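You operate a simulated robot arm through the tools that you are given. There is no shell and no other tool. Be economical: measure what you need, move in short steps, check, and stop when the job is done.

Carry out the task below with a simulated robot arm. There is one attempt and no reset: what you move stays moved.

TASK
Put things in order on the worktop under the wide window. At the end: the clear squash bottle stands where the brown polish brush stood; the red soup tin from the worktop under the wide window stands where the clear squash bottle stood; the teal beaker from the worktop under the wide window stands where the red soup tin stood; the brown polish brush is on the brown board; whatever was shut is shut again. Leave all else as you found it, and nothing knocked over.
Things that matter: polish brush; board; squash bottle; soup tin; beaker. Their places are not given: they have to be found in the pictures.

It is judged by the outcome, as a careful person would: the job done as asked, and still so three seconds after it is handed in. It fails if anything else is knocked over, pushed out of place, dropped, spilled or broken.

THE ROBOT
A 7-joint arm with a two-finger parallel gripper, fixed in place. Base frame: the origin is at the foot of the arm, x ahead of it, y to its left, z up; the work surface is at about z = 0.91. Lengths are in m, angles in rad, forces in N, time in s.
With the tool pointing down near the work surface it reaches from about 0.28 to 0.68 m from the base axis. Its first joint turns from -1.152 to 1.152 rad. Payload 1.57 kg.
Tool frame: the origin (TCP) lies between the finger pads and is the grasp point; the fingertips stand 0.03 m ahead of it; z points along the fingers, y is the line along which they close. The gripper opens to 0.11 m. The fingers are 0.024 m wide and 0.012 m thick; the gripper's body (0.048 by 0.112 m) begins 0.078 m behind the TCP.
Orientation is told as [roll, pitch, yaw] about the base's x, y, z axes, in that order, counted from this pose: with the fingers straight down and closing along the base's y, the tool's x points along the base's -x, its y along +y and its z along -z.

THE INTERFACE
- The arm moves only by the tool send_rows. Its argument "motion" is a list of rows, each an object (a shift or turn left out is 0, a gripper value left out holds the last) with "delta_pos": the shift along the tool's x, y, z in units of 200 mm (1.0 is 200 mm), a list of three; "rot": the turn, a rotation vector about the tool's x, y, z in units of 120 degrees (1.0 is 120 degrees), a list of three; "hand": the closure, from 0 (fully open) to 1 (shut). In form: [{"delta_pos": [dx, dy, dz], "rot": [ax, ay, az], "hand": hand}, ...]. A call has 1 to 10 rows; each row is the pose to reach, as a shift and turn from the pose commanded when the call began, along the tool's axes at that moment. A call with a number of a shift or a turn outside -1 to 1 is refused whole. A row lasts 0.2 s, in which the tool goes at most 0.05 m and 0.15 rad; a call with a longer step from one row to the next is refused whole, and so is a gripper value outside its range. A pose out of reach is approached as far as the arm can. The call stops where the force on the tool passes 40 N (or 10 N more than at its start, if that is more) or the arm is blocked; 0.2 s more then pass. The fingers move at their own pace (about 0.108 m/s each) and stop on an object; they squeeze with about 24 N. The grip force told is the motor's: it shows also when the fingers shut on nothing. Time passes only in rows, and 0.2 s behind the last, so rows that repeat a pose let the fingers close. It gives the time, the measured TCP pose, the force on the tool (base axes), the opening and the grip force at its end, in the units of the frame above (readings bear some noise).
- Cameras (640 x 400 px; columns grow to the right, rows downward): "scene" is fixed at [0.1431, -0.3747, 1.4113]; the picture's right is [0.93, -0.36, 0.00], its down [-0.19, -0.48, -0.86] and it looks along [0.31, 0.80, -0.52] (base axes); focal length 309 px, centre (320, 200). "wrist" rides on the gripper at [-0.036, 0, -0.08] in the tool frame; the picture's right is [0.00, -1.00, 0.00], its down [0.97, 0.00, -0.24] and it looks along [0.24, 0.00, 0.97] (tool axes); focal length 218 px, centre (320, 200).
- get_image(camera): a new picture of that camera. No time passes.
- measure_at(camera, pixels): for up to 12 pixels [column, row] of the newest picture of that camera ("zoom" is the newest enlarged one), the place [x, y, z] in the base frame of the surface seen there, good to about 0.002 m. No time passes.
- enlarge(camera, box): a new picture of the part [left, top, right, bottom] of that camera's present view, enlarged. No time passes.
- sign_off(): hands the job in; it is judged then, once.

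Work in short steps. Measure before you move; look again where a grasp or a placing could have gone wrong, and mend it. You have 80 turns and 34 pictures in all, those below and enlarged ones among them. Open the gripper and draw the arm clear of the work before you hand the job in, unless the task says otherwise; then end with one line.

The tools are called after ">>>" by a JSON object that holds its "name" and its "arguments". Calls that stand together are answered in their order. send_rows: Moves the arm, as the interface text tells. Its arguments: {"type":"object","properties":{"motion":{"type":"array"}},"required":["motion"]} The other tools are called the same way: get_image (camera) takes a picture; measure_at (camera, pixels) gives the place of the surface under pixels of a picture; enlarge (camera, box) takes an enlarged picture of a part of a camera's view; sign_off () hands the job in.

At the start:

```text
time_s: 0.0
tcp_pos: [0.3508, 0.1035, 1.1774]
tcp_rot: [0.0, -0.001, 0.002]
ft_force: [0.1, 0.0, 0.3]
finger_gap: 0.1099
gripper_force: 0.1
```

scene: 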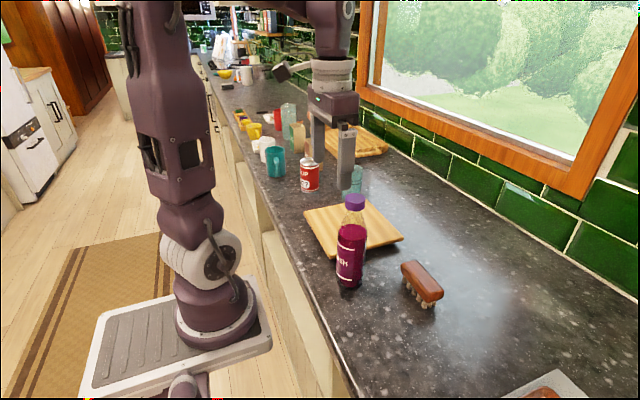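
wrist: 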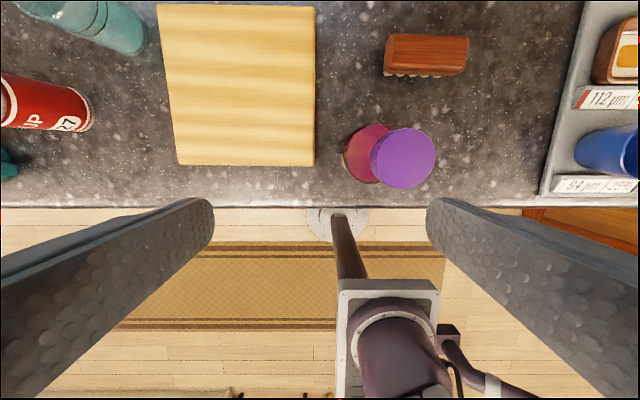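

The scene shows the bottle (350,240), brush (422,283), tin (309,175), beaker (275,162) and a board (352,228). There may be other similar items farther along, so I enlarge that part.

>>> {"name": "enlarge", "arguments": {"camera": "scene", "box": [220, 80, 420, 205]}}

>>> {"name": "enlarge", "arguments": {"camera": "scene", "box": [290, 180, 470, 320]}}

>>> {"name": "measure_at", "arguments": {"camera": "wrist", "pixels": [[405, 158], [425, 42], [390, 42], [462, 42], [425, 66], [240, 80], [165, 10], [308, 10], [182, 160], [310, 160], [85, 108], [360, 135]]}}

>>> {"name": "measure_at", "arguments": {"camera": "scene", "pixels": [[275, 150], [309, 162], [354, 200], [269, 150], [283, 152], [275, 170], [309, 178], [422, 275], [404, 268], [440, 292], [360, 170], [350, 250]]}}

```text
3.20 times, centred on (320, 142) of scene
```

zoom: 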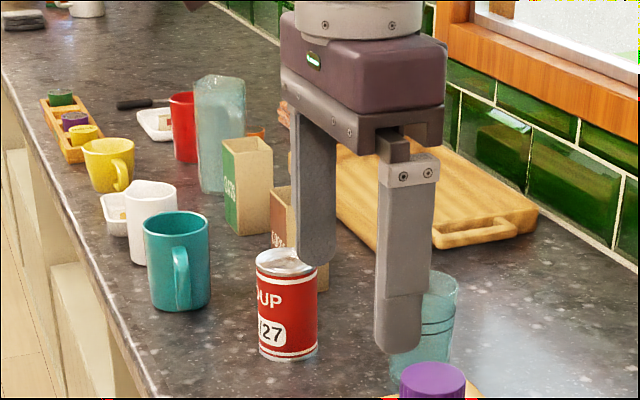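

```text
2.86 times, centred on (380, 250) of scene
```

zoom: 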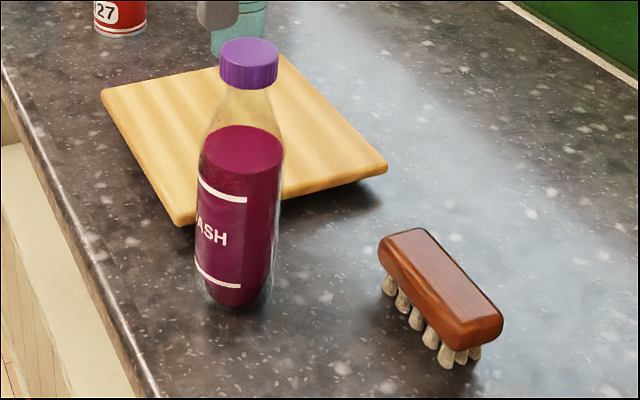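

```text
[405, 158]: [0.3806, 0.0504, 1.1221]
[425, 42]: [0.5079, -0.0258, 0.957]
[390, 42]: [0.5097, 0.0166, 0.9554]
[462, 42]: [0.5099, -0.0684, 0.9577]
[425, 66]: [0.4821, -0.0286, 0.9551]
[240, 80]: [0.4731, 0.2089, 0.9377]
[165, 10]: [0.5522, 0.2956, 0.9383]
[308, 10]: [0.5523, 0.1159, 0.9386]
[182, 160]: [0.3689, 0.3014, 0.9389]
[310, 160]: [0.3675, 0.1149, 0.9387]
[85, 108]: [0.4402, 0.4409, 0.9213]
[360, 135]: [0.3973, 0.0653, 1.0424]
```

```text
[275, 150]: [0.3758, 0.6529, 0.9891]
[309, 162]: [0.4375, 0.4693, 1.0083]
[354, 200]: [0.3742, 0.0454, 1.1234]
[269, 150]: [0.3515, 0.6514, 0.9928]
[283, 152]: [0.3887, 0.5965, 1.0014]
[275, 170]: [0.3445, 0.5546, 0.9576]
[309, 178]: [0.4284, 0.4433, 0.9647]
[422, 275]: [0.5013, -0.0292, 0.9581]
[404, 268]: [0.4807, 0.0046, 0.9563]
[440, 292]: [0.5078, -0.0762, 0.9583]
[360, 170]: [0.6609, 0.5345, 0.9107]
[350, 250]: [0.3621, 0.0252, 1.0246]
```

There are two candidates for the beaker: a teal mug with a handle and a teal tumbler without one. The wording implies duplicates elsewhere, so I look at the far background and at the worktop up close.

>>> {"name": "enlarge", "arguments": {"camera": "scene", "box": [180, 0, 320, 90]}}

>>> {"name": "enlarge", "arguments": {"camera": "wrist", "box": [0, 0, 160, 200]}}

```text
4.44 times, centred on (250, 45) of scene
```

zoom: 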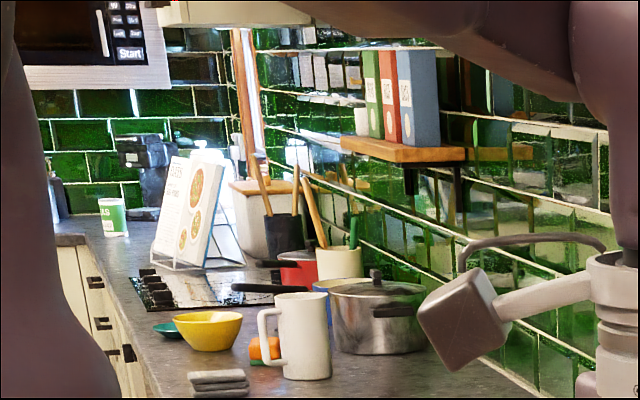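

```text
2.00 times, centred on (80, 100) of wrist
```

zoom: 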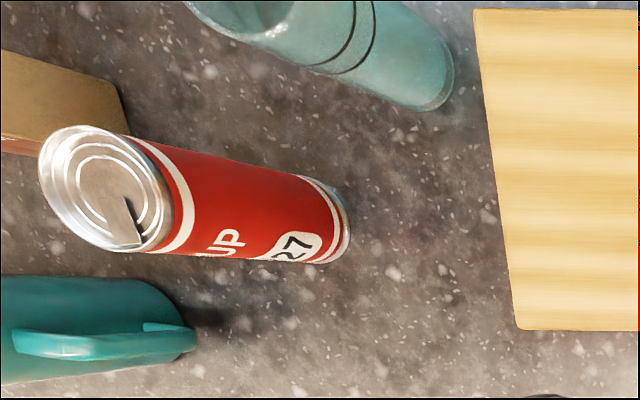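

The handleless tumbler with rings matches "beaker", since the handled one is a mug. I move above the brush to measure it, raising first so the fingers clear the bottle top (z≈1.12).

>>> {"name": "send_rows", "arguments": {"motion": [{"delta_pos": [0, 0, -0.15]}, {"delta_pos": [-0.15, -0.13, -0.15]}, {"delta_pos": [-0.3, -0.26, -0.15]}, {"delta_pos": [-0.45, -0.39, -0.15]}, {"delta_pos": [-0.6, -0.52, -0.15]}, {"delta_pos": [-0.75, -0.65, -0.15]}, {"delta_pos": [-0.75, -0.65, -0.15]}]}}

>>> {"name": "get_image", "arguments": {"camera": "wrist"}}

>>> {"name": "enlarge", "arguments": {"camera": "scene", "box": [250, 120, 410, 220]}}

```text
time_s: 1.6
tcp_pos: [0.4986, -0.0295, 1.2105]
tcp_rot: [-0.001, 0.0, -0.001]
ft_force: [-0.9, -0.5, -0.8]
finger_gap: 0.1101
gripper_force: 0.1
```

```text
27 pictures are left
```

wrist: 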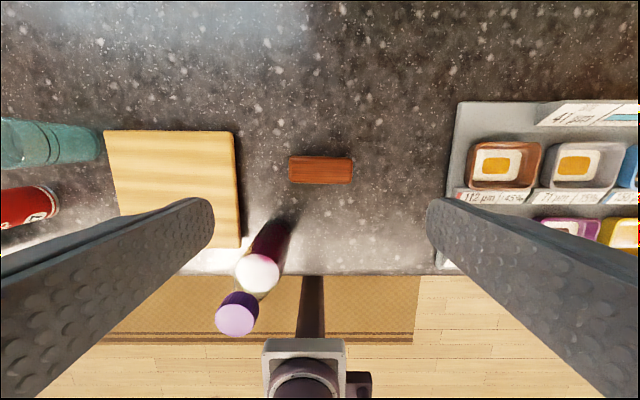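

```text
4.00 times, centred on (330, 170) of scene
```

zoom: 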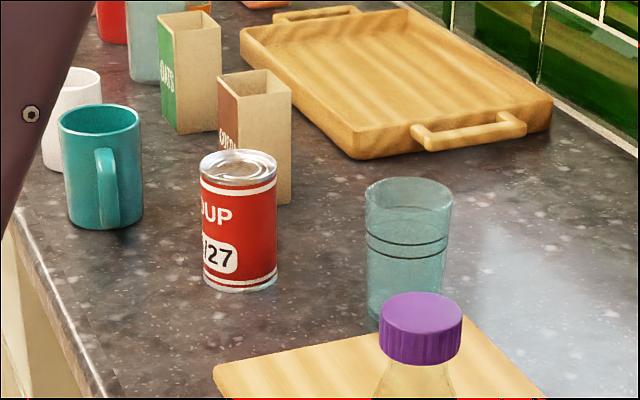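

The far wooden item is a tray with handles, so the near board (170,190) is the target. The tumbler without a handle is the beaker. I measure the object extents.

>>> {"name": "measure_at", "arguments": {"camera": "wrist", "pixels": [[291, 158], [352, 158], [291, 180], [351, 180], [321, 168], [237, 316], [222, 316], [257, 318], [106, 134], [231, 134], [238, 243], [120, 215]]}}

>>> {"name": "measure_at", "arguments": {"camera": "zoom", "pixels": [[206, 162], [272, 164], [240, 153], [240, 180], [204, 275], [272, 278], [240, 290], [368, 196], [450, 196], [410, 212], [370, 300], [445, 275]]}}

>>> {"name": "measure_at", "arguments": {"camera": "scene", "pixels": [[346, 202], [362, 203], [354, 210], [354, 197], [338, 270], [362, 270], [348, 287], [338, 250], [362, 250], [350, 240], [350, 270], [421, 272]]}}

```text
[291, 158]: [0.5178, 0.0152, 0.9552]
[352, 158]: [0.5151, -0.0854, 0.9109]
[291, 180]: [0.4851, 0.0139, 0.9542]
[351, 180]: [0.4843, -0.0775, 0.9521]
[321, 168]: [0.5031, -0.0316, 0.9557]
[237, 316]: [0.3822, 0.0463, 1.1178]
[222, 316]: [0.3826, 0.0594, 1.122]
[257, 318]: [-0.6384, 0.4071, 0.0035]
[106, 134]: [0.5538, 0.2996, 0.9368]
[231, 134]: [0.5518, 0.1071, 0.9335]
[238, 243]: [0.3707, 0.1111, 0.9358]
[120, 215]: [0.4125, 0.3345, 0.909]
```

```text
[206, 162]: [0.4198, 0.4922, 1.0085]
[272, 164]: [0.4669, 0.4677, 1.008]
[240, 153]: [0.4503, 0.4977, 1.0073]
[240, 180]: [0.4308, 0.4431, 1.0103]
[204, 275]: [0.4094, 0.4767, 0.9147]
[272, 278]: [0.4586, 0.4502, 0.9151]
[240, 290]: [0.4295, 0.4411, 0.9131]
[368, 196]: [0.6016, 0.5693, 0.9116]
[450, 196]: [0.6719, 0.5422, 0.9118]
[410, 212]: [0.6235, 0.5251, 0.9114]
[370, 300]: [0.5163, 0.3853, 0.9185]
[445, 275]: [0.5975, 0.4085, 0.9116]
```

```text
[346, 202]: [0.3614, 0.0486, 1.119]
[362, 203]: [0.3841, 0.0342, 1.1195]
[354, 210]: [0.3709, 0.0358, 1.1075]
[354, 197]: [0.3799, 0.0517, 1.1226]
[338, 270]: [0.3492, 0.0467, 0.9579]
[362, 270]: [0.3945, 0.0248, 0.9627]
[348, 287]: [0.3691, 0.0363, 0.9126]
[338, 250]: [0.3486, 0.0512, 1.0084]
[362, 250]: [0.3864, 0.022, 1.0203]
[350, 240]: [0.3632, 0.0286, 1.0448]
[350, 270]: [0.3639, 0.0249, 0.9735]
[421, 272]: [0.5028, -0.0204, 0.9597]
```

The brush spans x≈0.483–0.518 and y≈−0.078–0.016, with its top at z 0.956. I turn the gripper 90° and descend over it.

>>> {"name": "send_rows", "arguments": {"motion": [{"rot": [0, 0, 0.07], "delta_pos": [0, 0, 0.08]}, {"rot": [0, 0, 0.14], "delta_pos": [0, 0, 0.16]}, {"rot": [0, 0, 0.21], "delta_pos": [0, 0, 0.24]}, {"rot": [0, 0, 0.28], "delta_pos": [0, 0, 0.32]}, {"rot": [0, 0, 0.35], "delta_pos": [0, 0, 0.4]}, {"rot": [0, 0, 0.42], "delta_pos": [0, 0, 0.48]}, {"rot": [0, 0, 0.49], "delta_pos": [0, 0, 0.56]}, {"rot": [0, 0, 0.56], "delta_pos": [0, 0, 0.64]}, {"rot": [0, 0, 0.63], "delta_pos": [0, 0, 0.72]}, {"rot": [0, 0, 0.7], "delta_pos": [0, 0, 0.72]}]}}

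>>> {"name": "send_rows", "arguments": {"motion": [{"rot": [0, 0, 0.05]}, {"rot": [0, 0, 0.05]}]}}

>>> {"name": "get_image", "arguments": {"camera": "wrist"}}

```text
time_s: 3.8
tcp_pos: [0.5, -0.0265, 1.0652]
tcp_rot: [-0.001, 0.0, -1.47]
ft_force: [0.3, -0.5, 0.8]
finger_gap: 0.1102
gripper_force: 0.0
```

```text
time_s: 4.4
tcp_pos: [0.5006, -0.0263, 1.0648]
tcp_rot: [0.0, 0.0, -1.572]
ft_force: [-0.2, 0.3, -0.1]
finger_gap: 0.1102
gripper_force: 0.1
```

```text
25 pictures are left
```

wrist: 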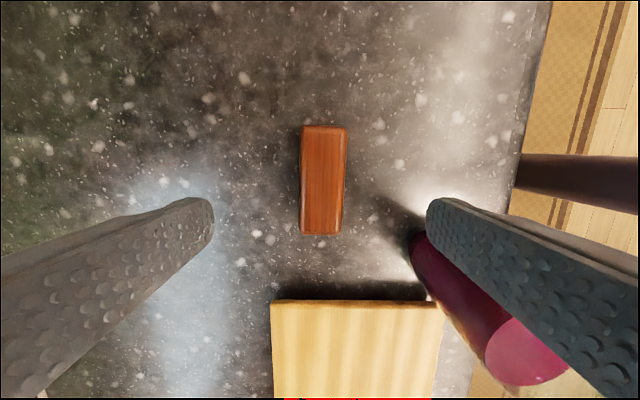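

The brush is centred around (323,180) and slightly tilted. I measure its corners.

>>> {"name": "measure_at", "arguments": {"camera": "wrist", "pixels": [[308, 132], [342, 132], [306, 229], [336, 229], [323, 180], [304, 180], [343, 180], [323, 128], [321, 232], [302, 180], [345, 180], [420, 240]]}}

```text
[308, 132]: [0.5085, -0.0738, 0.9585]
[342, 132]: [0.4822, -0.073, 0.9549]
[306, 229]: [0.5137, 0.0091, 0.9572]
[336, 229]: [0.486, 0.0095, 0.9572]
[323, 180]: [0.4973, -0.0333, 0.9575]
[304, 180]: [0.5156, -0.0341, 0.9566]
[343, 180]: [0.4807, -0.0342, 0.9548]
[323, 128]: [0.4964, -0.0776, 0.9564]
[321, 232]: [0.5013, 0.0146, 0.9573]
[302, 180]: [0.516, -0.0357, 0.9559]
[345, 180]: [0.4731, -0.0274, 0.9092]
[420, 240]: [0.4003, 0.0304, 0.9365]
```

Brush centre is (0.498, −0.031), yaw about −0.05. I descend to TCP z≈0.946 and close.

>>> {"name": "send_rows", "arguments": {"motion": [{"delta_pos": [-0.025, -0.0125, 0.15], "rot": [0, 0, 0.025]}, {"delta_pos": [-0.025, -0.0125, 0.3], "rot": [0, 0, 0.025]}, {"delta_pos": [-0.025, -0.0125, 0.45], "rot": [0, 0, 0.025]}, {"delta_pos": [-0.025, -0.0125, 0.594], "rot": [0, 0, 0.025]}, {"delta_pos": [-0.025, -0.0125, 0.594], "rot": [0, 0, 0.025]}, {"delta_pos": [-0.025, -0.0125, 0.594], "rot": [0, 0, 0.025], "hand": 1}, {"delta_pos": [-0.025, -0.0125, 0.594], "rot": [0, 0, 0.025], "hand": 1}, {"delta_pos": [-0.025, -0.0125, 0.594], "rot": [0, 0, 0.025], "hand": 1}, {"delta_pos": [-0.025, -0.0125, 0.594], "rot": [0, 0, 0.025], "hand": 1}]}}

```text
time_s: 6.4
tcp_pos: [0.5008, -0.0322, 0.9459]
tcp_rot: [-0.003, -0.002, -1.623]
ft_force: [-0.6, -0.1, 0.1]
finger_gap: 0.0417
gripper_force: 23.9
```

The brush is held (gap 0.042). I lift it and carry it along +y to the board centre.

>>> {"name": "send_rows", "arguments": {"motion": [{"delta_pos": [0, 0, -0.2]}, {"delta_pos": [0, 0, -0.4]}, {"delta_pos": [0.15, -0.03, -0.45]}, {"delta_pos": [0.35, -0.06, -0.45]}, {"delta_pos": [0.55, -0.1, -0.45]}, {"delta_pos": [0.75, -0.13, -0.45]}, {"delta_pos": [0.9, -0.16, -0.45]}, {"delta_pos": [0.9, -0.16, -0.45]}]}}

>>> {"name": "send_rows", "arguments": {"motion": [{"delta_pos": [0.125, -0.01, 0]}, {"delta_pos": [0.25, -0.023, 0]}, {"delta_pos": [0.25, -0.023, 0.15]}, {"delta_pos": [0.25, -0.023, 0.22]}, {"delta_pos": [0.25, -0.023, 0.22]}]}}

>>> {"name": "get_image", "arguments": {"camera": "scene"}}

```text
time_s: 8.2
tcp_pos: [0.4772, 0.1497, 1.0362]
tcp_rot: [0.002, -0.001, -1.625]
ft_force: [0.1, -0.4, -0.3]
finger_gap: 0.0416
gripper_force: 24.3
```

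```text
time_s: 9.4
tcp_pos: [0.4745, 0.1996, 0.9915]
tcp_rot: [0.0, 0.0, -1.623]
ft_force: [0.0, 0.7, -1.2]
finger_gap: 0.0415
gripper_force: 24.1
```

```text
24 pictures are left
```

scene: 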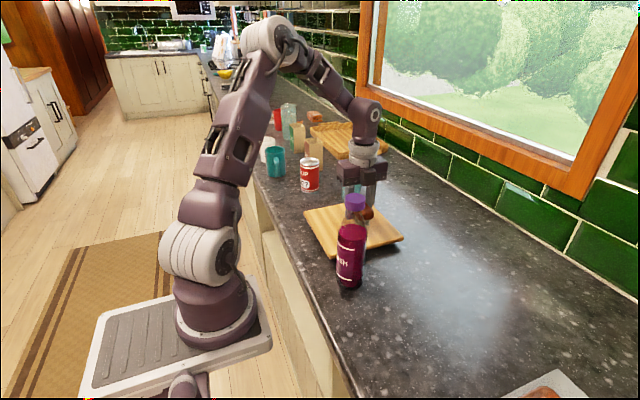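

The brush is about 18 mm above the board. I lower it gently, watching the force.

>>> {"name": "send_rows", "arguments": {"motion": [{"delta_pos": [0, 0, 0.05]}, {"delta_pos": [0, 0, 0.08]}, {"delta_pos": [0, 0, 0.09]}, {"delta_pos": [0, 0, 0.095]}, {"delta_pos": [0, 0, 0.095]}]}}

```text
time_s: 10.6
tcp_pos: [0.4752, 0.1989, 0.9731]
tcp_rot: [0.0, 0.0, -1.623]
ft_force: [-1.4, -0.8, 1.5]
finger_gap: 0.0416
gripper_force: 24.5
```

>>> {"name": "send_rows", "arguments": {"motion": [{"delta_pos": [0, 0, 0.01]}, {"delta_pos": [0, 0, 0.01]}]}}

```text
time_s: 11.2
tcp_pos: [0.4747, 0.2002, 0.9708]
tcp_rot: [0.002, 0.0, -1.623]
ft_force: [-1.0, 0.6, 22.4]
finger_gap: 0.0419
gripper_force: 24.3
```

Contact is confirmed (22 N). I ease off, release, and rise straight up.

>>> {"name": "send_rows", "arguments": {"motion": [{"delta_pos": [0, 0, -0.008]}, {"delta_pos": [0, 0, -0.008], "hand": 0}, {"delta_pos": [0, 0, -0.008], "hand": 0}, {"delta_pos": [0, 0, -0.008], "hand": 0}, {"delta_pos": [0, 0, -0.2], "hand": 0}, {"delta_pos": [0, 0, -0.4], "rot": [0, 0, -0.025]}, {"delta_pos": [0, 0, -0.6], "rot": [0, 0, -0.025]}, {"delta_pos": [0, 0, -0.8], "rot": [0, 0, -0.025]}, {"delta_pos": [0, 0, -1.0], "rot": [0, 0, -0.025]}, {"delta_pos": [0, 0, -1.0], "rot": [0, 0, -0.025]}]}}

>>> {"name": "send_rows", "arguments": {"motion": [{"delta_pos": [0, 0, -0.2]}, {"delta_pos": [0, 0, -0.4]}, {"delta_pos": [-0.2, -0.1, -0.4]}, {"delta_pos": [-0.4, -0.2, -0.4]}, {"delta_pos": [-0.6, -0.3, -0.4]}, {"delta_pos": [-0.75, -0.4, -0.4]}, {"delta_pos": [-0.83, -0.485, -0.4]}, {"delta_pos": [-0.83, -0.485, -0.4]}]}}

>>> {"name": "get_image", "arguments": {"camera": "wrist"}}

```text
time_s: 13.4
tcp_pos: [0.4748, 0.2004, 1.1714]
tcp_rot: [0.001, 0.0, -1.57]
ft_force: [-0.1, -0.1, -1.0]
finger_gap: 0.11
gripper_force: 0.0
```

```text
time_s: 15.2
tcp_pos: [0.3752, 0.0346, 1.2515]
tcp_rot: [0.001, 0.001, -1.57]
ft_force: [-0.6, -0.7, 0.1]
finger_gap: 0.1101
gripper_force: 0.0
```

```text
23 pictures are left
```

wrist: 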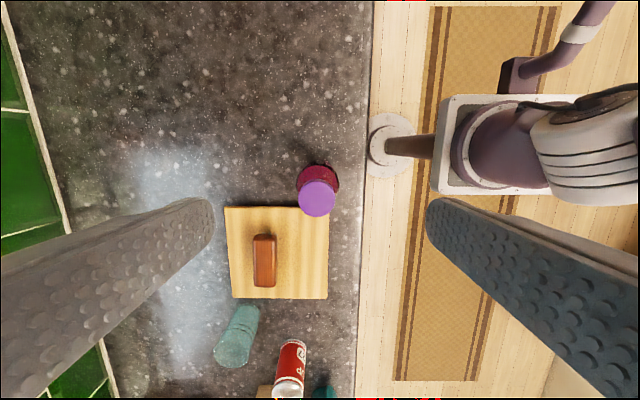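

The brush stands on the board. The cap is at (317,198); I measure its edges and also the beaker's rim (235,350).

>>> {"name": "measure_at", "arguments": {"camera": "wrist", "pixels": [[317, 198], [300, 198], [334, 198], [317, 182], [317, 214], [305, 172], [333, 185], [240, 350], [218, 350], [246, 307], [288, 386], [231, 240]]}}

>>> {"name": "enlarge", "arguments": {"camera": "wrist", "box": [190, 150, 380, 400]}}

```text
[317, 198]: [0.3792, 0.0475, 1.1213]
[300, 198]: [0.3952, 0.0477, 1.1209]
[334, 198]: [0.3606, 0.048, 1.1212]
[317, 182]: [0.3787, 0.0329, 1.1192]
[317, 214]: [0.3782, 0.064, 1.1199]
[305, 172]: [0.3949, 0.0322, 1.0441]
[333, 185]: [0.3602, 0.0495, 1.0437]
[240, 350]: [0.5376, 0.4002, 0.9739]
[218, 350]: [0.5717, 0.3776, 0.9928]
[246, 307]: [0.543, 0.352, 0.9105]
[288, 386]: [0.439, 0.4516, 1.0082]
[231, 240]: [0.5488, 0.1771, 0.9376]
```

```text
1.60 times, centred on (285, 275) of wrist
```

zoom: 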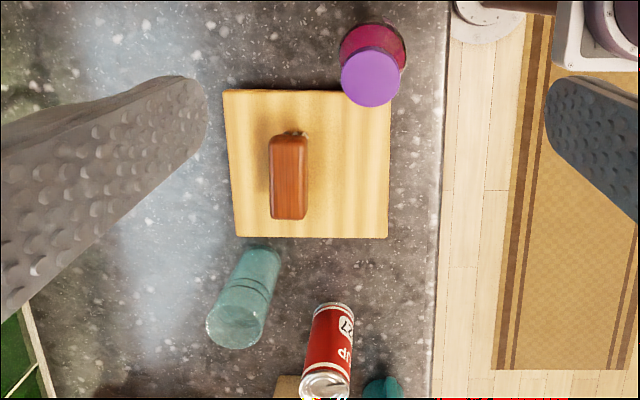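

Bottle centre is (0.378, 0.048) with its top at 1.121. I descend with the fingers astride it to TCP z≈1.055, stopping to check before I close.

>>> {"name": "send_rows", "arguments": {"motion": [{"delta_pos": [0.067, 0.014, 0.1]}, {"delta_pos": [0.067, 0.014, 0.3]}, {"delta_pos": [0.067, 0.014, 0.5]}, {"delta_pos": [0.067, 0.014, 0.7]}, {"delta_pos": [0.067, 0.014, 0.85]}, {"delta_pos": [0.067, 0.014, 0.98]}, {"delta_pos": [0.067, 0.014, 0.98]}]}}

>>> {"name": "send_rows", "arguments": {"motion": [{"hand": 1}, {"hand": 1}, {"hand": 1}, {"hand": 1}]}}

```text
time_s: 16.8
tcp_pos: [0.3802, 0.047, 1.0539]
tcp_rot: [0.0, -0.003, -1.571]
ft_force: [1.1, -0.9, -1.3]
finger_gap: 0.1098
gripper_force: 0.1
```

```text
time_s: 17.8
tcp_pos: [0.3801, 0.0481, 1.0543]
tcp_rot: [0.001, 0.0, -1.57]
ft_force: [-1.1, -0.3, 0.6]
finger_gap: 0.0577
gripper_force: 24.2
```

The bottle is gripped at 0.058. I lift 4 cm and carry it to (0.499, −0.031).

>>> {"name": "send_rows", "arguments": {"motion": [{"delta_pos": [0, 0, -0.1]}, {"delta_pos": [0, 0, -0.2]}, {"delta_pos": [-0.07, 0.1, -0.2]}, {"delta_pos": [-0.17, 0.25, -0.2]}, {"delta_pos": [-0.27, 0.4, -0.2]}, {"delta_pos": [-0.35, 0.52, -0.2]}, {"delta_pos": [-0.395, 0.595, -0.2]}, {"delta_pos": [-0.395, 0.595, -0.2]}, {"delta_pos": [-0.395, 0.595, -0.08]}, {"delta_pos": [-0.395, 0.595, -0.05]}]}}

>>> {"name": "get_image", "arguments": {"camera": "scene"}}

```text
time_s: 20.0
tcp_pos: [0.4997, -0.0307, 1.0651]
tcp_rot: [-0.001, 0.0, -1.572]
ft_force: [0.7, 0.0, -4.2]
finger_gap: 0.0582
gripper_force: 24.1
```

```text
21 pictures are left
```

scene: 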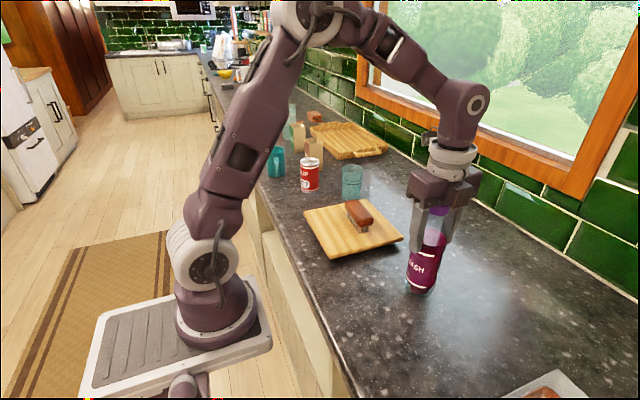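

The bottle is upright about 1 cm above the spot. I lower it gently.

>>> {"name": "send_rows", "arguments": {"motion": [{"delta_pos": [0, 0, 0.03]}, {"delta_pos": [0, 0, 0.045]}, {"delta_pos": [0, 0, 0.05]}, {"delta_pos": [0, 0, 0.054]}, {"delta_pos": [0, 0, 0.057]}, {"delta_pos": [0, 0, 0.057]}]}}

```text
time_s: 21.4
tcp_pos: [0.4987, -0.0314, 1.0535]
tcp_rot: [0.002, -0.001, -1.571]
ft_force: [-2.9, 0.8, 8.0]
finger_gap: 0.0581
gripper_force: 24.3
```

The bottle is in contact with the worktop (8 N). I release and rise straight up.

>>> {"name": "send_rows", "arguments": {"motion": [{"delta_pos": [0, 0, -0.003], "hand": 0}, {"delta_pos": [0, 0, -0.003], "hand": 0}, {"delta_pos": [0, 0, -0.003], "hand": 0}, {"delta_pos": [0, 0, -0.15], "hand": 0}, {"delta_pos": [0, 0, -0.35]}, {"delta_pos": [0, 0, -0.55]}, {"delta_pos": [0, 0, -0.75]}, {"delta_pos": [0, 0, -0.9]}, {"delta_pos": [0, 0, -0.9]}]}}

>>> {"name": "send_rows", "arguments": {"motion": [{"delta_pos": [0.2, -0.03, 0]}, {"delta_pos": [0.4, -0.06, 0]}, {"delta_pos": [0.6, -0.09, 0]}, {"delta_pos": [0.8, -0.12, 0]}, {"delta_pos": [1.0, -0.15, 0]}, {"delta_pos": [1.0, -0.15, 0]}]}}

>>> {"name": "send_rows", "arguments": {"motion": [{"delta_pos": [0.2, -0.03, 0]}, {"delta_pos": [0.4, -0.06, 0]}, {"delta_pos": [0.6, -0.09, 0]}, {"delta_pos": [0.8, -0.12, 0]}, {"delta_pos": [1.0, -0.15, 0]}, {"delta_pos": [1.0, -0.15, 0]}]}}

>>> {"name": "get_image", "arguments": {"camera": "wrist"}}

>>> {"name": "get_image", "arguments": {"camera": "scene"}}

```text
time_s: 23.4
tcp_pos: [0.4994, -0.0307, 1.2326]
tcp_rot: [0.0, 0.0, -1.571]
ft_force: [0.1, -0.3, -0.4]
finger_gap: 0.1101
gripper_force: 0.2
```

```text
time_s: 24.8
tcp_pos: [0.4691, 0.1702, 1.2304]
tcp_rot: [0.001, 0.001, -1.571]
ft_force: [-0.2, 0.1, -0.5]
finger_gap: 0.1098
gripper_force: 0.1
```

```text
time_s: 26.2
tcp_pos: [0.4377, 0.3386, 1.2304]
tcp_rot: [0.001, -0.002, -1.569]
ft_force: [-0.4, 0.4, -0.9]
finger_gap: 0.1102
gripper_force: 0.1
out of reach, approached as far as the arm can: row 4, 5, 6
```

```text
20 pictures are left
```

wrist: 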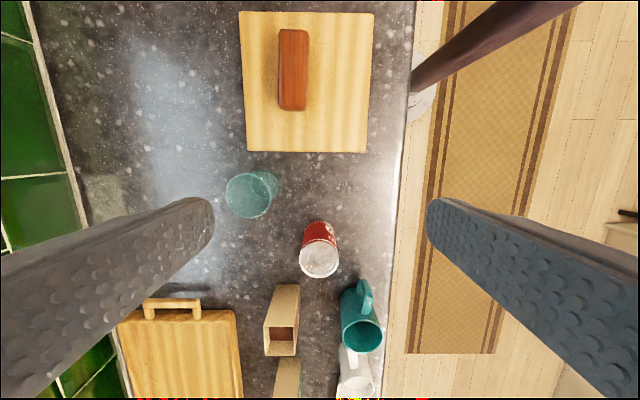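

```text
19 pictures are left
```

scene: 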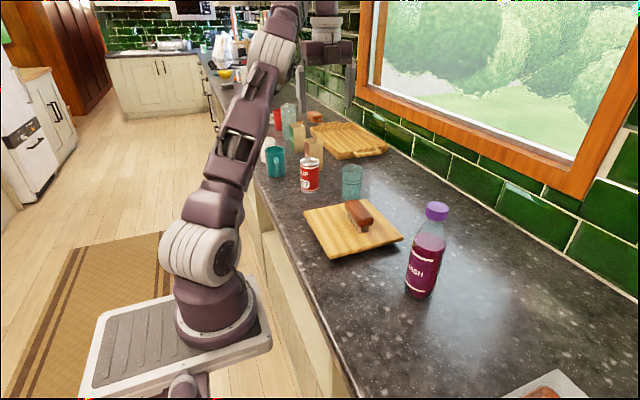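

At this height reach is limited near y 0.34. I measure the tin, beaker, carton and mug from here.

>>> {"name": "measure_at", "arguments": {"camera": "wrist", "pixels": [[319, 263], [300, 263], [338, 263], [319, 249], [319, 277], [266, 325], [298, 288], [275, 285], [362, 282], [370, 300], [228, 198], [268, 195]]}}

>>> {"name": "enlarge", "arguments": {"camera": "wrist", "box": [210, 150, 400, 370]}}

>>> {"name": "measure_at", "arguments": {"camera": "scene", "pixels": [[309, 160], [309, 165], [302, 162], [317, 162], [309, 191], [352, 170], [345, 190], [350, 199], [360, 195], [343, 168], [362, 168], [352, 167]]}}

```text
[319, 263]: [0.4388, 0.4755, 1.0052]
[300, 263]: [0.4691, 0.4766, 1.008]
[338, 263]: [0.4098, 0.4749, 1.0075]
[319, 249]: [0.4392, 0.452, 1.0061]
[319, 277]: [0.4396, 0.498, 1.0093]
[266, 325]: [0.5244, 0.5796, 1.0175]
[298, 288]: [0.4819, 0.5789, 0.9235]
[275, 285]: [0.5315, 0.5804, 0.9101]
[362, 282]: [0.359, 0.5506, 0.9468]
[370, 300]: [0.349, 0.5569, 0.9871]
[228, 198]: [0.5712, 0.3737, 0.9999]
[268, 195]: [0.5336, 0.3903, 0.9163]
```

```text
1.82 times, centred on (305, 260) of wrist
```

zoom: 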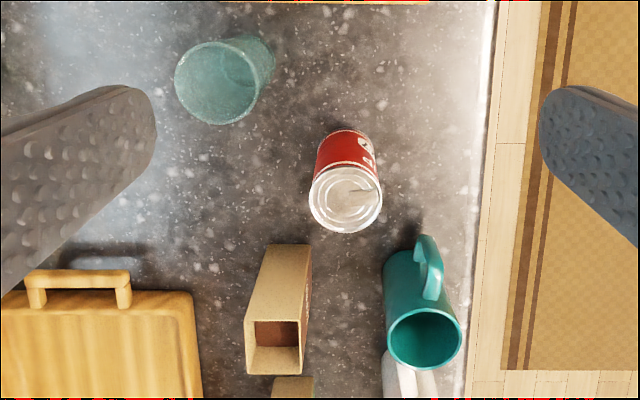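

```text
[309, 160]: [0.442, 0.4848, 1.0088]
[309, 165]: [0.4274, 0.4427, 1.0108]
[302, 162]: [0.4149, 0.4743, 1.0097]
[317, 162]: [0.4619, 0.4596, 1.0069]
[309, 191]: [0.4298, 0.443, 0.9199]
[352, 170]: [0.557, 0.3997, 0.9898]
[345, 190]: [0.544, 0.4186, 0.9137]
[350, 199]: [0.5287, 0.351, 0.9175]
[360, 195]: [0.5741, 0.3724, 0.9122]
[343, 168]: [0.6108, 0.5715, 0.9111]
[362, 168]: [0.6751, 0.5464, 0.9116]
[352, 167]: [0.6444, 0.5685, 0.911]
```

Tin centre is (0.4395, 0.473), diameter about 0.06, top 1.009. I lower to z≈1.10 here, still above everything, then extend over the tin.

>>> {"name": "send_rows", "arguments": {"motion": [{"delta_pos": [0, 0, 0.2]}, {"delta_pos": [0, 0, 0.4]}, {"delta_pos": [0, 0, 0.6]}, {"delta_pos": [0, 0, 0.65]}, {"delta_pos": [0, 0, 0.65]}]}}

```text
time_s: 27.4
tcp_pos: [0.4378, 0.3384, 1.0988]
tcp_rot: [0.0, 0.001, -1.572]
ft_force: [-0.1, -0.4, -0.1]
finger_gap: 0.1099
gripper_force: 0.1
```

>>> {"name": "send_rows", "arguments": {"motion": [{"delta_pos": [0.2, 0.008, 0]}, {"delta_pos": [0.4, 0.008, 0]}, {"delta_pos": [0.6, 0.008, 0]}, {"delta_pos": [0.673, 0.008, 0]}, {"delta_pos": [0.673, 0.008, 0]}]}}

```text
time_s: 28.6
tcp_pos: [0.4257, 0.4445, 1.0996]
tcp_rot: [0.0, 0.0, -1.573]
ft_force: [-0.2, -0.3, -0.5]
finger_gap: 0.11
gripper_force: 0.0
out of reach, approached as far as the arm can: row 3, 4, 5
```

Lower is needed for reach. I go to z≈1.045 (tips 1.015, just above the tin top) and extend to the tin.

>>> {"name": "send_rows", "arguments": {"motion": [{"delta_pos": [0, 0, 0.15]}, {"delta_pos": [0, 0, 0.27]}, {"delta_pos": [0.07, 0.035, 0.27]}, {"delta_pos": [0.1425, 0.069, 0.27]}, {"delta_pos": [0.1425, 0.069, 0.27]}]}}

```text
time_s: 29.8
tcp_pos: [0.4313, 0.463, 1.0457]
tcp_rot: [-0.001, 0.001, -1.567]
ft_force: [1.2, 0.0, 0.8]
finger_gap: 0.1099
gripper_force: 0.0
out of reach, approached as far as the arm can: row 4, 5
```

>>> {"name": "send_rows", "arguments": {"motion": [{"delta_pos": [0, 0.02, 0.1]}, {"delta_pos": [0, 0.03, 0.2]}, {"delta_pos": [0, 0.041, 0.3]}, {"delta_pos": [0, 0.041, 0.39]}, {"delta_pos": [0.05, 0.041, 0.39]}, {"delta_pos": [0.05, 0.041, 0.39]}]}}

```text
time_s: 31.2
tcp_pos: [0.4405, 0.4746, 0.9669]
tcp_rot: [0.0, 0.001, -1.571]
ft_force: [-0.1, 0.0, 0.7]
finger_gap: 0.1099
gripper_force: 0.1
```

The gripper is centred on the tin at z 0.967. I close it.

>>> {"name": "send_rows", "arguments": {"motion": [{"hand": 1}, {"hand": 1}, {"hand": 1}, {"hand": 1}]}}

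```text
time_s: 32.2
tcp_pos: [0.4397, 0.4752, 0.9674]
tcp_rot: [-0.001, 0.0, -1.573]
ft_force: [-1.2, 0.9, -0.8]
finger_gap: 0.0595
gripper_force: 24.1
```

The tin is gripped at 0.0595. I lift slightly, draw inward, then rise and carry it back over the board, clear of the brush.

>>> {"name": "send_rows", "arguments": {"motion": [{"delta_pos": [0, 0, -0.06]}, {"delta_pos": [-0.08, -0.02, -0.14]}, {"delta_pos": [-0.2, -0.05, -0.25]}, {"delta_pos": [-0.3, -0.07, -0.4]}, {"delta_pos": [-0.4, -0.1, -0.55]}, {"delta_pos": [-0.6, -0.15, -0.6]}, {"delta_pos": [-0.8, -0.2, -0.6]}, {"delta_pos": [-1.0, -0.25, -0.6]}, {"delta_pos": [-1.0, -0.25, -0.6]}]}}

```text
time_s: 34.2
tcp_pos: [0.3918, 0.2721, 1.0878]
tcp_rot: [0.001, 0.0, -1.571]
ft_force: [0.2, 0.7, -3.4]
finger_gap: 0.0594
gripper_force: 23.9
```

>>> {"name": "send_rows", "arguments": {"motion": [{"delta_pos": [-0.2, -0.015, 0]}, {"delta_pos": [-0.4, -0.03, 0]}, {"delta_pos": [-0.6, -0.045, 0]}, {"delta_pos": [-0.8, -0.06, 0]}, {"delta_pos": [-1.0, -0.067, 0]}, {"delta_pos": [-1.0, -0.067, 0]}]}}

>>> {"name": "send_rows", "arguments": {"motion": [{"delta_pos": [-0.11, 0, 0]}, {"delta_pos": [-0.11, 0, 0.2]}, {"delta_pos": [-0.11, 0, 0.4]}, {"delta_pos": [-0.11, 0, 0.53]}, {"delta_pos": [-0.11, 0, 0.53]}]}}

>>> {"name": "get_image", "arguments": {"camera": "scene"}}

```text
time_s: 35.6
tcp_pos: [0.3766, 0.0719, 1.0875]
tcp_rot: [0.0, 0.0, -1.57]
ft_force: [0.8, -0.1, -3.5]
finger_gap: 0.0595
gripper_force: 23.4
```

```text
time_s: 36.8
tcp_pos: [0.3763, 0.0506, 0.9807]
tcp_rot: [-0.001, -0.001, -1.569]
ft_force: [0.2, 0.1, -2.9]
finger_gap: 0.0593
gripper_force: 24.3
```

```text
17 pictures are left
```

scene: 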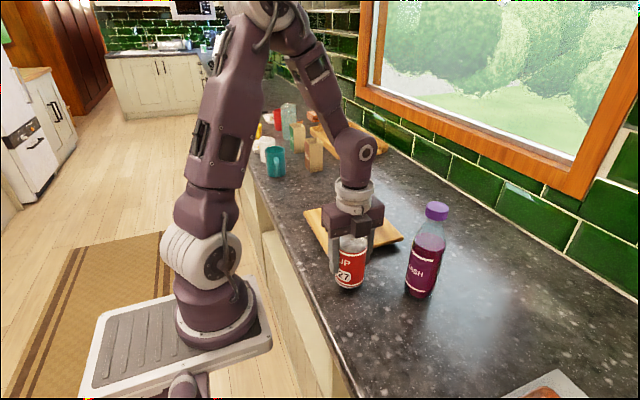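

The tin is upright just above the bottle's old place. I lower it gently.

>>> {"name": "send_rows", "arguments": {"motion": [{"delta_pos": [0, 0.01, 0.035]}, {"delta_pos": [0, 0.01, 0.055]}, {"delta_pos": [0, 0.01, 0.064]}, {"delta_pos": [0, 0.01, 0.069]}, {"delta_pos": [0, 0.01, 0.073]}, {"delta_pos": [0, 0.01, 0.073]}]}}

```text
time_s: 38.2
tcp_pos: [0.3777, 0.0513, 0.9669]
tcp_rot: [-0.002, 0.0, -1.57]
ft_force: [-3.3, -2.9, 21.2]
finger_gap: 0.0596
gripper_force: 23.9
```

Contact (21 N). I release, rise, and move toward the beaker for a closer view.

>>> {"name": "send_rows", "arguments": {"motion": [{"delta_pos": [0, 0, -0.008], "hand": 0}, {"delta_pos": [0, 0, -0.008], "hand": 0}, {"delta_pos": [0, 0, -0.008], "hand": 0}, {"delta_pos": [0, 0, -0.15], "hand": 0}, {"delta_pos": [0, 0, -0.35]}, {"delta_pos": [0, 0, -0.55]}, {"delta_pos": [0, 0, -0.75]}, {"delta_pos": [0, 0, -0.9]}, {"delta_pos": [0, 0, -0.9]}]}}

>>> {"name": "send_rows", "arguments": {"motion": [{"delta_pos": [0.2, 0.08, 0]}, {"delta_pos": [0.4, 0.16, 0]}, {"delta_pos": [0.6, 0.24, 0]}, {"delta_pos": [0.8, 0.32, 0]}, {"delta_pos": [1.0, 0.4, 0]}, {"delta_pos": [1.0, 0.5, 0]}, {"delta_pos": [1.0, 0.5, 0]}]}}

>>> {"name": "get_image", "arguments": {"camera": "wrist"}}

>>> {"name": "get_image", "arguments": {"camera": "scene"}}

```text
time_s: 40.2
tcp_pos: [0.3784, 0.051, 1.1468]
tcp_rot: [0.0, -0.001, -1.57]
ft_force: [0.6, 0.5, 0.2]
finger_gap: 0.1098
gripper_force: 0.0
```

```text
time_s: 41.8
tcp_pos: [0.4798, 0.2515, 1.1478]
tcp_rot: [0.0, 0.0, -1.572]
ft_force: [0.1, -1.1, 0.1]
finger_gap: 0.11
gripper_force: 0.1
```

```text
16 pictures are left
```

wrist: 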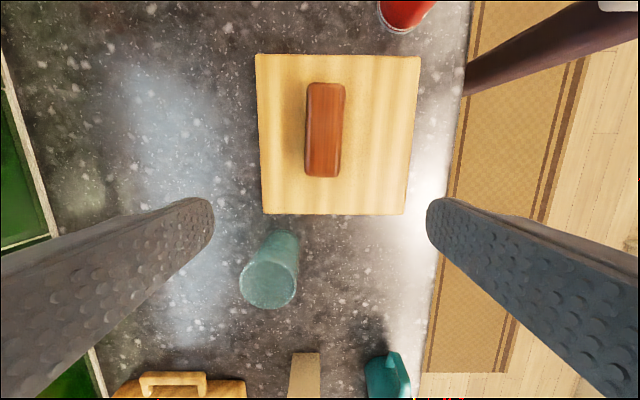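

```text
15 pictures are left
```

scene: 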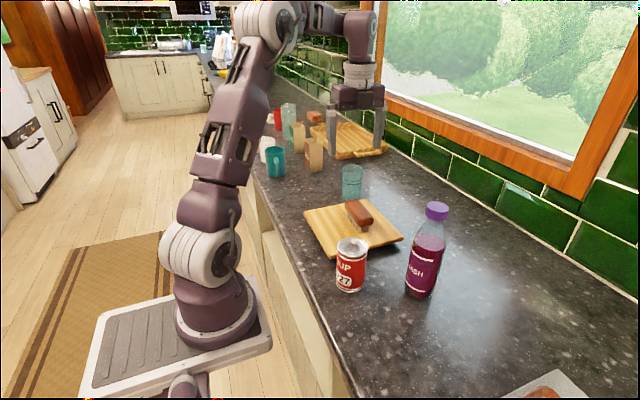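

Tin and bottle are in place. I enlarge the beaker (268,270) and measure its rim and base.

>>> {"name": "enlarge", "arguments": {"camera": "wrist", "box": [220, 210, 320, 320]}}

>>> {"name": "measure_at", "arguments": {"camera": "wrist", "pixels": [[240, 284], [242, 290], [295, 288], [268, 308], [268, 307], [268, 262], [298, 240], [285, 230], [272, 233], [282, 250], [280, 245], [250, 302]]}}

```text
3.64 times, centred on (270, 265) of wrist
```

zoom: 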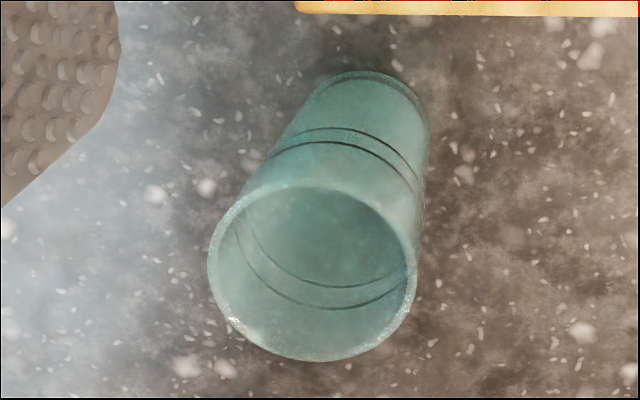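

```text
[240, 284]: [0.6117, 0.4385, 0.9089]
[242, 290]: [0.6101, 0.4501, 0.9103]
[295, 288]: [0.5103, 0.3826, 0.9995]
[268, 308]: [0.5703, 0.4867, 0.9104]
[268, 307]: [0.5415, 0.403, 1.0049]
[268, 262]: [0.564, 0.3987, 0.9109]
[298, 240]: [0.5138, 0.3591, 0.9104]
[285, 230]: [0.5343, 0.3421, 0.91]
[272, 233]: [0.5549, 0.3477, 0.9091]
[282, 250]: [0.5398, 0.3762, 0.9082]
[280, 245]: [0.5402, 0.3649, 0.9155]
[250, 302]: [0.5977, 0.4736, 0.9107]
```

Beaker centre is (0.541, 0.373), rim radius about 0.033, top 1.005. I lower to 1.05 first, then go to (0.541, 0.335).

>>> {"name": "send_rows", "arguments": {"motion": [{"delta_pos": [0, 0.1, 0.2]}, {"delta_pos": [0, 0.2, 0.4]}, {"delta_pos": [0, 0.306, 0.489]}, {"delta_pos": [0.2, 0.306, 0.489]}, {"delta_pos": [0.4175, 0.306, 0.489]}, {"delta_pos": [0.4175, 0.306, 0.489]}]}}

```text
time_s: 43.2
tcp_pos: [0.5395, 0.3348, 1.0524]
tcp_rot: [-0.001, 0.0, -1.572]
ft_force: [-0.4, -0.5, 0.4]
finger_gap: 0.1101
gripper_force: 0.1
```

>>> {"name": "send_rows", "arguments": {"motion": [{"delta_pos": [0, 0.005, 0.17]}, {"delta_pos": [0, 0.005, 0.34]}, {"delta_pos": [0, 0.005, 0.48]}, {"delta_pos": [0.1, 0.005, 0.48]}, {"delta_pos": [0.19, 0.005, 0.48]}, {"delta_pos": [0.19, 0.005, 0.48]}]}}

```text
time_s: 44.6
tcp_pos: [0.5406, 0.371, 0.9521]
tcp_rot: [0.0, -0.001, -1.571]
ft_force: [0.2, 0.0, -0.8]
finger_gap: 0.1101
gripper_force: 0.0
```

>>> {"name": "send_rows", "arguments": {"motion": [{"hand": 1}, {"hand": 1}, {"hand": 1}, {"hand": 1}]}}

>>> {"name": "get_image", "arguments": {"camera": "wrist"}}

```text
time_s: 45.6
tcp_pos: [0.5402, 0.3711, 0.9533]
tcp_rot: [0.0, 0.0, -1.57]
ft_force: [-0.4, 0.0, 0.6]
finger_gap: 0.0645
gripper_force: 23.9
```

```text
13 pictures are left
```

wrist: 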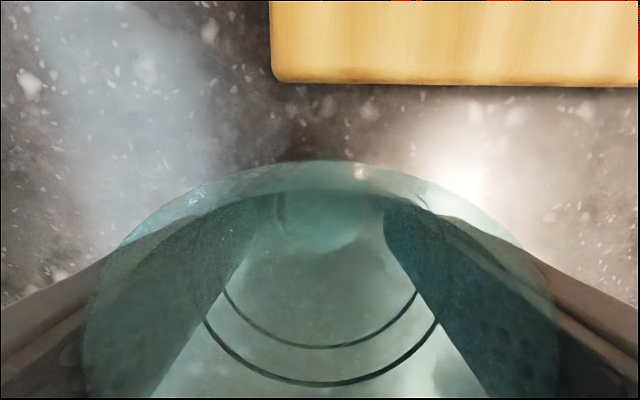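

The beaker is gripped at 0.0645. I lift about 1.2 cm and carry it to the tin's old place, moving inward in x first to keep within reach.

>>> {"name": "send_rows", "arguments": {"motion": [{"delta_pos": [0, 0, -0.04]}, {"delta_pos": [0, -0.08, -0.07]}, {"delta_pos": [0.05, -0.2, -0.07]}, {"delta_pos": [0.18, -0.34, -0.07]}, {"delta_pos": [0.32, -0.46, -0.07]}, {"delta_pos": [0.43, -0.504, -0.07]}, {"delta_pos": [0.505, -0.504, -0.07]}, {"delta_pos": [0.505, -0.504, -0.07]}]}}

>>> {"name": "get_image", "arguments": {"camera": "scene"}}

```text
time_s: 47.4
tcp_pos: [0.442, 0.4737, 0.9676]
tcp_rot: [-0.001, -0.001, -1.571]
ft_force: [-0.2, -0.4, 0.2]
finger_gap: 0.0646
gripper_force: 24.0
```

```text
12 pictures are left
```

scene: 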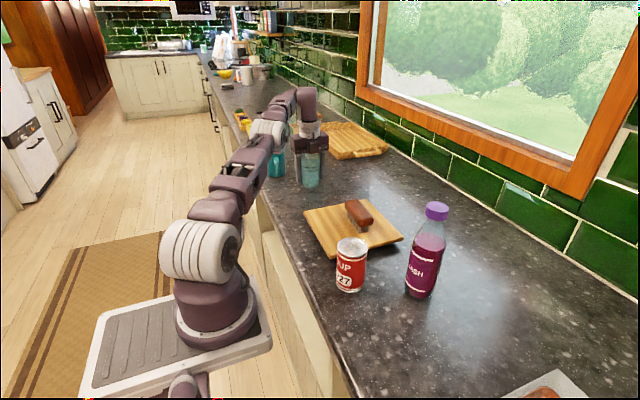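

The beaker is upright above the tin's old place. I lower it gently.

>>> {"name": "send_rows", "arguments": {"motion": [{"delta_pos": [0, -0.008, 0.035]}, {"delta_pos": [0, -0.008, 0.055]}, {"delta_pos": [0, -0.008, 0.065]}, {"delta_pos": [0, -0.008, 0.07]}, {"delta_pos": [0, -0.008, 0.075]}, {"delta_pos": [0, -0.008, 0.075]}]}}

```text
time_s: 48.8
tcp_pos: [0.4386, 0.475, 0.952]
tcp_rot: [0.001, 0.004, -1.571]
ft_force: [-1.0, 1.2, 18.5]
finger_gap: 0.065
gripper_force: 24.3
```

Contact (18 N). I release, slide back along −y with the fingers astride, then rise.

>>> {"name": "send_rows", "arguments": {"motion": [{"delta_pos": [0, 0, -0.008], "hand": 0}, {"delta_pos": [0, 0, -0.008], "hand": 0}, {"delta_pos": [0, 0, -0.008], "hand": 0}, {"delta_pos": [-0.08, 0, -0.03], "hand": 0}, {"delta_pos": [-0.2, 0, -0.1]}, {"delta_pos": [-0.35, 0, -0.25]}, {"delta_pos": [-0.5, 0, -0.4]}, {"delta_pos": [-0.6, 0, -0.6]}, {"delta_pos": [-0.6, 0, -0.8]}, {"delta_pos": [-0.6, 0, -1.0]}]}}

>>> {"name": "send_rows", "arguments": {"motion": [{"delta_pos": [-0.2, 0, -0.1]}, {"delta_pos": [-0.4, 0, -0.2]}, {"delta_pos": [-0.6, 0, -0.2]}, {"delta_pos": [-0.8, 0, -0.2]}, {"delta_pos": [-0.8, 0, -0.2]}]}}

>>> {"name": "get_image", "arguments": {"camera": "scene"}}

>>> {"name": "get_image", "arguments": {"camera": "wrist"}}

```text
time_s: 51.0
tcp_pos: [0.4386, 0.3544, 1.1526]
tcp_rot: [0.0, 0.0, -1.57]
ft_force: [-0.4, 0.2, 0.2]
finger_gap: 0.1103
gripper_force: 0.0
```

```text
time_s: 52.2
tcp_pos: [0.4367, 0.1934, 1.1903]
tcp_rot: [0.001, -0.001, -1.571]
ft_force: [0.5, -0.7, 0.1]
finger_gap: 0.11
gripper_force: 0.0
```

```text
11 pictures are left
```

scene: 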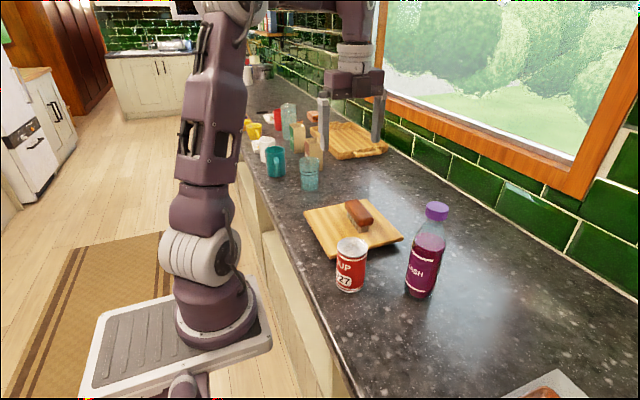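

```text
10 pictures are left
```

wrist: 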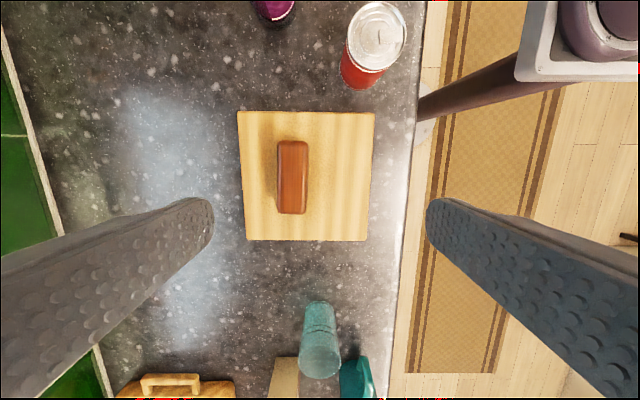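

The bottle, tin, beaker and brush are all standing in their target places, nothing else has moved, and the arm is clear with the gripper open. I hand in.

>>> {"name": "sign_off", "arguments": {}}

```text
The job is handed in.
```

The job is handed in: the squash bottle, soup tin and beaker each stand in their new places and the brush is on the board. I took the "teal beaker" to be the tumbler without a handle, not the teal mug; nothing was knocked over, and I opened nothing that needed shutting again.
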